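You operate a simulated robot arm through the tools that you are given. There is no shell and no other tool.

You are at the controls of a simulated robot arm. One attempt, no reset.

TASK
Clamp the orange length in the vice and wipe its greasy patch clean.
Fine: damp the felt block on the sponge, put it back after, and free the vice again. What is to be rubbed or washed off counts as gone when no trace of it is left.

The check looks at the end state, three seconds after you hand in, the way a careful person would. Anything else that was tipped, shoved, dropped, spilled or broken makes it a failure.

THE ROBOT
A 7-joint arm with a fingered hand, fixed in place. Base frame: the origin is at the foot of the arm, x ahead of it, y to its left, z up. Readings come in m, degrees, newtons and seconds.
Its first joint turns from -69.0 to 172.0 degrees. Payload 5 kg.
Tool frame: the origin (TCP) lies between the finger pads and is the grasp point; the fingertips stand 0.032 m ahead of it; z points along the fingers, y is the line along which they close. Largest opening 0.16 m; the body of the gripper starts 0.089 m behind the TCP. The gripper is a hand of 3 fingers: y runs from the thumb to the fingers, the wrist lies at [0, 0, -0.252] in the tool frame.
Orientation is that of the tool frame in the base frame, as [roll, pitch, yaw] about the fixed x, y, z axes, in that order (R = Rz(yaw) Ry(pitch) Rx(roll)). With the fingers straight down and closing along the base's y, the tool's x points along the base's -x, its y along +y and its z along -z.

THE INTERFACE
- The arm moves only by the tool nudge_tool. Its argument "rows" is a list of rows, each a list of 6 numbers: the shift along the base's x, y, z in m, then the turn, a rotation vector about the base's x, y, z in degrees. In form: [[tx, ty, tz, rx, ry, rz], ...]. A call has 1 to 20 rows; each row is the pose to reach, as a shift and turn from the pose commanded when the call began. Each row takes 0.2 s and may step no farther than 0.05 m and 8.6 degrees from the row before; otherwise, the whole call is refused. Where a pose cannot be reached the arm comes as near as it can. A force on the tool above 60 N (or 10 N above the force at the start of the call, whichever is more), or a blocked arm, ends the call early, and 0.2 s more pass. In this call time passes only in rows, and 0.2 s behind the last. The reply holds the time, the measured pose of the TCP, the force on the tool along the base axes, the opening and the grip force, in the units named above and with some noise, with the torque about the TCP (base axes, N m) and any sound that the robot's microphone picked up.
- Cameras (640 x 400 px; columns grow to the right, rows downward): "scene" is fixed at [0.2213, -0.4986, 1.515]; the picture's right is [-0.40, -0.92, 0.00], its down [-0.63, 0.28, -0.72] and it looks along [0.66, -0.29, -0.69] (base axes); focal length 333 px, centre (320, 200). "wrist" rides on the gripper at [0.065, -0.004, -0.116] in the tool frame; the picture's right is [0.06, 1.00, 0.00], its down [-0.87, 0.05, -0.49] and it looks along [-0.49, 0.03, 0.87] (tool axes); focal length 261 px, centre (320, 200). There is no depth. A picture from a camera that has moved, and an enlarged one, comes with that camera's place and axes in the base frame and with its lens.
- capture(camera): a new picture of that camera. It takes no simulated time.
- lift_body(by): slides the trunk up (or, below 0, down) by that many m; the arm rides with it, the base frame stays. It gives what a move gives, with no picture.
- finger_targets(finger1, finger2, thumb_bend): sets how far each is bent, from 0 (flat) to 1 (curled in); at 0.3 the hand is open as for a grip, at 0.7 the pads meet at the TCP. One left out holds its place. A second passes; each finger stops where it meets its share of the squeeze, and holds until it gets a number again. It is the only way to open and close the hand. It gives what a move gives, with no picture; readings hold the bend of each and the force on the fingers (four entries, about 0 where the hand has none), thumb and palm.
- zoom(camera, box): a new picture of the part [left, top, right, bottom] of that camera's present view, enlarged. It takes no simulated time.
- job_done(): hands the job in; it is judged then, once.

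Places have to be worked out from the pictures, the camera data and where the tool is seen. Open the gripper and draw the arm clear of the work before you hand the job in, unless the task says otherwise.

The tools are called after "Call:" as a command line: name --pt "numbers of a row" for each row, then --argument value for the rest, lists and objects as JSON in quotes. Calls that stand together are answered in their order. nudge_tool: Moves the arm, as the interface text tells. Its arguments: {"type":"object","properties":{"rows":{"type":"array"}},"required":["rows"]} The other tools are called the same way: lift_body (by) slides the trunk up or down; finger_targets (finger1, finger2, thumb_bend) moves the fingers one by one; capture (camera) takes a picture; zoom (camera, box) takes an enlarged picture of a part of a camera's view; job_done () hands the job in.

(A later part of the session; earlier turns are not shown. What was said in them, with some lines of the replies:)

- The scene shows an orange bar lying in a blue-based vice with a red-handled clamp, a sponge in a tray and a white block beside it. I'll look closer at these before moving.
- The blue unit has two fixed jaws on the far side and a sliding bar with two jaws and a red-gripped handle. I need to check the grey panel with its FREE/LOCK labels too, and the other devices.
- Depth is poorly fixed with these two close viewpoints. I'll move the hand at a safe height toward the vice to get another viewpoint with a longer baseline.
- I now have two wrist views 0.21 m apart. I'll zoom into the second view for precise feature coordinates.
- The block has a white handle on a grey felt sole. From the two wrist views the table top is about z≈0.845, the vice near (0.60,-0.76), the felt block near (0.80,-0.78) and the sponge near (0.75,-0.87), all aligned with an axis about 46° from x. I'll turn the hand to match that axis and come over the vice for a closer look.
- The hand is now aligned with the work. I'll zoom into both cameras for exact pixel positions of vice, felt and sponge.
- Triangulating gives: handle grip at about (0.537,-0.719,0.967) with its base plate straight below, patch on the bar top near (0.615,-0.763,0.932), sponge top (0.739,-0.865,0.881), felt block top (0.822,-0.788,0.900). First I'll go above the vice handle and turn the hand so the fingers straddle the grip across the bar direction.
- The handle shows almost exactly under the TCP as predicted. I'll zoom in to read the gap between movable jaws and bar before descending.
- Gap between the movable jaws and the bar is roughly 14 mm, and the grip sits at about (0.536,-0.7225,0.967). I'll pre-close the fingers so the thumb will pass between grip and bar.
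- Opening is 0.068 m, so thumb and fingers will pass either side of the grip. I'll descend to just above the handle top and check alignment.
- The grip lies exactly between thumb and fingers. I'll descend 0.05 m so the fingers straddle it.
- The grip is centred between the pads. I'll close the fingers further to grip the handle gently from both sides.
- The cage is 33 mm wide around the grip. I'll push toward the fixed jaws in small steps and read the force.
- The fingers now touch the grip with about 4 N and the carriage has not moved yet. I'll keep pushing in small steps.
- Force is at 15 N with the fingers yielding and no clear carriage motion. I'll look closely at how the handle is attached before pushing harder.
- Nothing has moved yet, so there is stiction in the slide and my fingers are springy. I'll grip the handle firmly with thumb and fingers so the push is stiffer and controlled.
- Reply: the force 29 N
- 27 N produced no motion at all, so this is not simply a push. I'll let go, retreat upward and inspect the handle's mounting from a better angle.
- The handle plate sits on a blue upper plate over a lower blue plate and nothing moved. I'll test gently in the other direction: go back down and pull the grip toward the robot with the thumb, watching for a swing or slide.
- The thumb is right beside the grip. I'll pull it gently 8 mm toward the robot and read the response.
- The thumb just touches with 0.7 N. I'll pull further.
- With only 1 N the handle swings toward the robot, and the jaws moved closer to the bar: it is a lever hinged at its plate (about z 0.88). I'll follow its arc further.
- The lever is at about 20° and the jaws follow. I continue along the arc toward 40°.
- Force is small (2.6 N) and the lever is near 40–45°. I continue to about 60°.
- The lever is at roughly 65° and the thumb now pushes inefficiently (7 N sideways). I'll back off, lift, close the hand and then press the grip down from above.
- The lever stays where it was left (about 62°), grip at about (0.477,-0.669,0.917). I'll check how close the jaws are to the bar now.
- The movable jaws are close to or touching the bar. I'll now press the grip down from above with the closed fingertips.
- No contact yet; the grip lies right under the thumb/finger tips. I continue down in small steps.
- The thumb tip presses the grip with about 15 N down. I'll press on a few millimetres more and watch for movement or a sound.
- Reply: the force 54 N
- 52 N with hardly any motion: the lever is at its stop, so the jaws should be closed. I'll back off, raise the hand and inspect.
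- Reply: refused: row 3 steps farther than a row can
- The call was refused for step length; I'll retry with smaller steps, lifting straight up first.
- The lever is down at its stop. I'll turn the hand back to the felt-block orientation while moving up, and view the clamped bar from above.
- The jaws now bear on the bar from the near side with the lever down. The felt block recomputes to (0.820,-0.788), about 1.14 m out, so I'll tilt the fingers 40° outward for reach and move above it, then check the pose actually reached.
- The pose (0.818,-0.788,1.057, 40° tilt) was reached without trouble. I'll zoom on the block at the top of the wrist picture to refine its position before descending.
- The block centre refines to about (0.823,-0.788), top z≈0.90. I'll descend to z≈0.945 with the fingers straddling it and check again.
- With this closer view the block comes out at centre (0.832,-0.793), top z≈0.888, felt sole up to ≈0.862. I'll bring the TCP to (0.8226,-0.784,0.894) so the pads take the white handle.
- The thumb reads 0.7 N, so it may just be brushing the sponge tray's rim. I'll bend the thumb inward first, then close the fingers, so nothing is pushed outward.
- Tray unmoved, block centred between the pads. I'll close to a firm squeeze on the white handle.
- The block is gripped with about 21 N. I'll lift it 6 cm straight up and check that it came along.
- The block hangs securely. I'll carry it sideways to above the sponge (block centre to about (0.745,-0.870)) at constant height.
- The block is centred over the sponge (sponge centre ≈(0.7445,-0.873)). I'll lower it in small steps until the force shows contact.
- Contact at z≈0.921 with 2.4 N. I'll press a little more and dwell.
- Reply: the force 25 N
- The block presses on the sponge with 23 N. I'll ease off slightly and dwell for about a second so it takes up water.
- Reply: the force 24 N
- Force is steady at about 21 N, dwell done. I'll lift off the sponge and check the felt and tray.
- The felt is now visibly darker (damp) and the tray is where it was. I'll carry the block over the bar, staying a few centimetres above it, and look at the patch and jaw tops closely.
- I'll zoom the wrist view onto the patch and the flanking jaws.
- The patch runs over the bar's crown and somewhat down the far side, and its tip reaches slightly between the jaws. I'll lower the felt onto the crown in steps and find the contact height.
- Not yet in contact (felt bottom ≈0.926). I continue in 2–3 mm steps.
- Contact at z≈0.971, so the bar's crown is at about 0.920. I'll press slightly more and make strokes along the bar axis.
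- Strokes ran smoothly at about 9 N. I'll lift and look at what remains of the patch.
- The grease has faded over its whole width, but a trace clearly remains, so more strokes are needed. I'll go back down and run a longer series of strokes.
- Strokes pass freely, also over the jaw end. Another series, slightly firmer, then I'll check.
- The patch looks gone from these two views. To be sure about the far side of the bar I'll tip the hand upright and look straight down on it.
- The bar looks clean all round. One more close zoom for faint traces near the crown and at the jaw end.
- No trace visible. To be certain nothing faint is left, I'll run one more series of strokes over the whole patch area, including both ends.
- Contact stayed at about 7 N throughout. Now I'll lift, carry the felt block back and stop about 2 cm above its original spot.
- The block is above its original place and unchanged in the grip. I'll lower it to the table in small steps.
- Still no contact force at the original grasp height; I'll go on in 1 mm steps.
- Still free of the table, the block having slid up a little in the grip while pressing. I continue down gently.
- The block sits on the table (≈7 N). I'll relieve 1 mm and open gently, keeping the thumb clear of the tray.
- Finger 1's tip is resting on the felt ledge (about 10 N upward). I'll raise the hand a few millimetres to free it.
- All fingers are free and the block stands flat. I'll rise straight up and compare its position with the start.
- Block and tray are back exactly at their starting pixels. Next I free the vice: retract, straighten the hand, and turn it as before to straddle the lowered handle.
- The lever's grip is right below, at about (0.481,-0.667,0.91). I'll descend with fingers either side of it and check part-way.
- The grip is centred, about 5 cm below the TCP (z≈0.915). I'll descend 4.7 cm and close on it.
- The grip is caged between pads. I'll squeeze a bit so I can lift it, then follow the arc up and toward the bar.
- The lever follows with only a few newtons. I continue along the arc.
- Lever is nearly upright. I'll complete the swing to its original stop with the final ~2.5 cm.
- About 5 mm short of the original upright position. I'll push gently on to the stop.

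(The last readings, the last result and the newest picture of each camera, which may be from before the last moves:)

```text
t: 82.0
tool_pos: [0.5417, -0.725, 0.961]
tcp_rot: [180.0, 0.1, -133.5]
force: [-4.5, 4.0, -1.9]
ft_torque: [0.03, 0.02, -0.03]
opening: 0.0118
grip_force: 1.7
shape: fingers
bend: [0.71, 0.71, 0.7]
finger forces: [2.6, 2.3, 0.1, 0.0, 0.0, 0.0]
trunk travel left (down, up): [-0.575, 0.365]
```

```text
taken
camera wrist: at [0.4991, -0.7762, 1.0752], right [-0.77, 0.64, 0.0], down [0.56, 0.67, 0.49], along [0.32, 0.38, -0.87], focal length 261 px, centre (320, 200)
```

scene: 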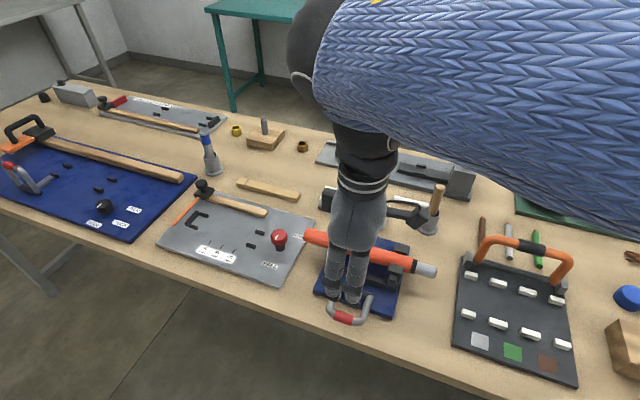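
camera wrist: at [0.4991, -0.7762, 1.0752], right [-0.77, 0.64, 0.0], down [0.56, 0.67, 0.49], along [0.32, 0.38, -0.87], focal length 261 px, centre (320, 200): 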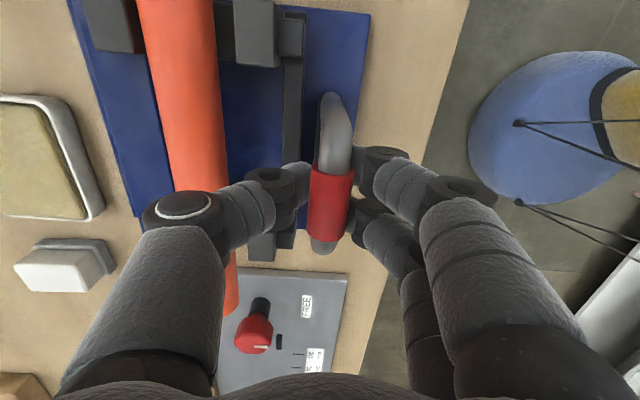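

The lever is upright at its stop and the jaws have backed off the bar to the original gap. I'll open the fingers and rise clear.

Call:
finger_targets --finger1 0.54 --finger2 0.54 --thumb_bend 0.56

Call:
nudge_tool --pt "-0.003 0.003 0.01 0 0 0" --pt "-0.003 0.003 0.04 0 0 0" --pt "-0.003 0.003 0.08 0 0 0" --pt "-0.003 0.003 0.12 0 0 0" --pt "-0.003 0.003 0.16 0 0 0"

Call:
capture --camera "wrist"

Call:
zoom --camera "wrist" --box '[170, 0, 370, 220]'

```text
t: 83.0
tool_pos: [0.5434, -0.7269, 0.9612]
tcp_rot: [-179.9, 0.1, -133.5]
force: [0.6, -0.5, 0.6]
ft_torque: [-0.01, -0.03, 0.01]
opening: 0.0666
grip_force: 0.0
shape: fingers
bend: [0.54, 0.54, 0.56]
finger forces: [0.0, 0.1, 0.1, 0.0, 0.1, 0.1]
trunk travel left (down, up): [-0.575, 0.365]
```

```text
t: 84.2
tool_pos: [0.5381, -0.7216, 1.1219]
tcp_rot: [-180.0, 0.1, -133.4]
force: [0.3, 0.3, 0.4]
ft_torque: [-0.03, 0.01, 0.0]
opening: 0.0666
grip_force: 0.1
shape: fingers
bend: [0.54, 0.54, 0.56]
finger forces: [0.0, 0.0, 0.0, 0.0, 0.1, 0.0]
trunk travel left (down, up): [-0.575, 0.365]
```

```text
taken
camera wrist: at [0.4955, -0.7724, 1.236], right [-0.77, 0.64, 0.0], down [0.56, 0.67, 0.49], along [0.32, 0.38, -0.87], focal length 261 px, centre (320, 200)
```

wrist: 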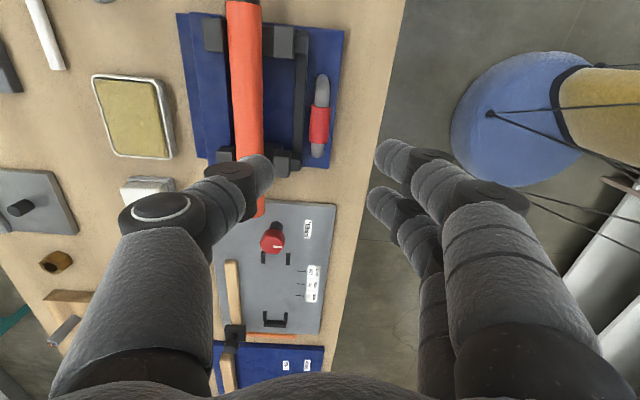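

```text
1.82 times, centred on (270, 110) of wrist
camera zoom: at [0.4955, -0.7724, 1.236], right [-0.77, 0.64, 0.0], down [0.56, 0.67, 0.49], along [0.32, 0.38, -0.87], focal length 474 px, centre (411, 364)
```

zoom: 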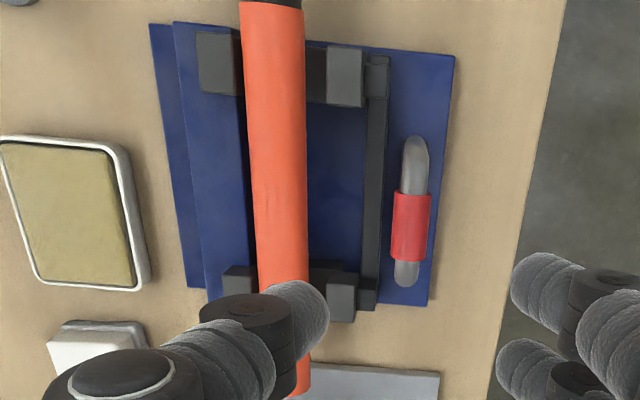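

The vice is free with the lever upright as at the start. I'll retreat to the initial area, open the hand, and do a final check of everything.

Call:
nudge_tool --pt "-0.01 0.02 0.03 0 0 -8.0" --pt "-0.02 0.04 0.06 0 0 -16.0" --pt "-0.03 0.06 0.09 0 0 -24.0" --pt "-0.04 0.08 0.12 0 0 -32.0" --pt "-0.05 0.1 0.15 0 0 -40.0" --pt "-0.06 0.13 0.16 0 0 -46.5" --pt "-0.07 0.17 0.16 0 0 -46.5" --pt "-0.08 0.21 0.16 0 0 -46.5" --pt "-0.08 0.25 0.16 0 0 -46.5"

Call:
finger_targets --finger1 0.3 --finger2 0.3 --thumb_bend 0.3

Call:
capture --camera "scene"

Call:
zoom --camera "scene" --box '[295, 215, 445, 330]'

Call:
zoom --camera "scene" --box '[330, 228, 390, 268]'

Call:
capture --camera "wrist"

```text
t: 86.2
tool_pos: [0.4616, -0.4719, 1.2812]
tcp_rot: [-179.9, 0.1, 180.0]
force: [0.2, 1.0, 0.0]
ft_torque: [0.0, 0.01, -0.02]
opening: 0.067
grip_force: 0.0
shape: fingers
bend: [0.54, 0.54, 0.56]
finger forces: [0.1, 0.0, 0.1, 0.0, 0.0, 0.0]
trunk travel left (down, up): [-0.575, 0.365]
```

```text
t: 87.2
tool_pos: [0.4584, -0.4733, 1.2814]
tcp_rot: [-180.0, 0.1, -180.0]
force: [0.6, -0.6, -0.6]
ft_torque: [0.0, 0.0, 0.02]
opening: 0.1676
grip_force: 0.0
shape: fingers
bend: [0.3, 0.3, 0.3]
finger forces: [0.1, 0.1, 0.0, 0.0, 0.0, 0.1]
trunk travel left (down, up): [-0.575, 0.365]
```

```text
taken
```

scene: 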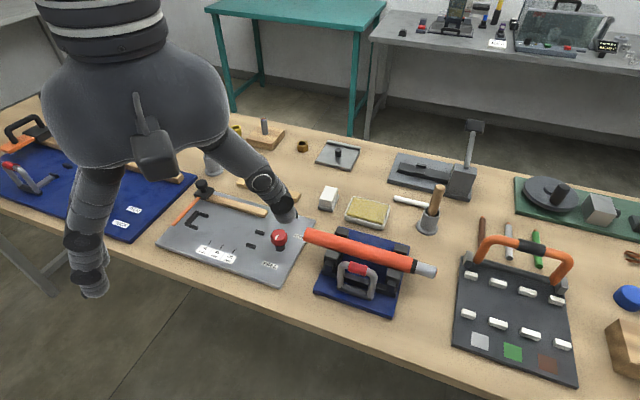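

```text
3.48 times, centred on (370, 272) of scene
camera zoom: at [0.2213, -0.4986, 1.515], right [-0.4, -0.92, 0.0], down [-0.63, 0.28, -0.72], along [0.66, -0.29, -0.69], focal length 1158 px, centre (146, -52)
```

zoom: 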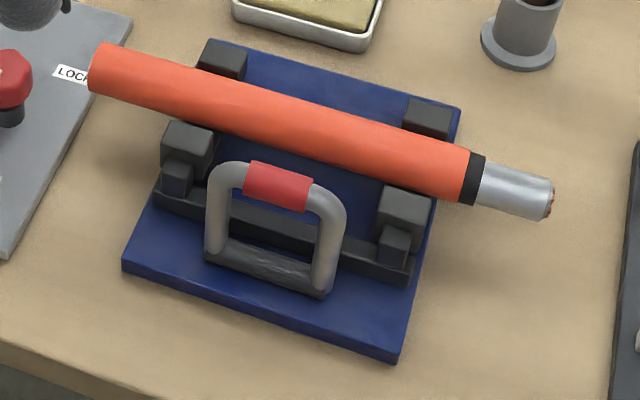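

```text
10.00 times, centred on (360, 248) of scene
camera zoom: at [0.2213, -0.4986, 1.515], right [-0.4, -0.92, 0.0], down [-0.63, 0.28, -0.72], along [0.66, -0.29, -0.69], focal length 3330 px, centre (-80, -280)
```

zoom: 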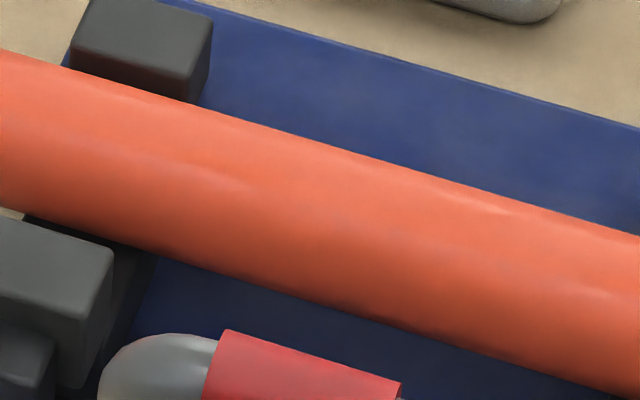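

```text
taken
camera wrist: at [0.3929, -0.478, 1.396], right [-0.06, 1.0, 0.0], down [0.87, 0.05, 0.49], along [0.49, 0.03, -0.87], focal length 261 px, centre (320, 200)
```

wrist: 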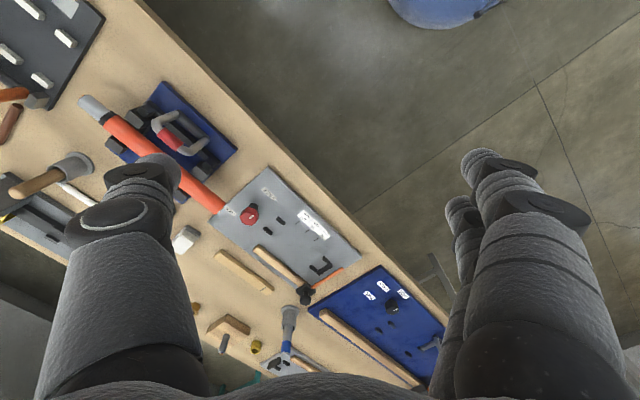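

The bar is clean, with no trace visible. The lever is upright with the jaws open, and the felt block and sponge tray are at their original places. The hand is open and well clear, so I hand in.

Call:
job_done

```text
The job is handed in.
```

I clamped the orange bar in the vice, wiped its greasy patch off with the damp felt block, and handed the job in.

- **Patch:** no trace showed in close views from the side cameras and from directly above. I then added one more set of strokes to be safe.
- **Felt block:** I damped it on the sponge. It is back on the spot it came from and standing flat, and the sponge tray did not move.
- **Vice:** the lever is upright against its stop again, and the jaws are off the bar with about the gap they had at the start. I first pushed the handle the wrong way, at about 27 N, before finding that it swings toward the robot. Nothing moved during that push.
- **Rest of the bench:** I saw nothing else tipped, shoved or spilled in the final pictures. The hand is open and clear of the work.
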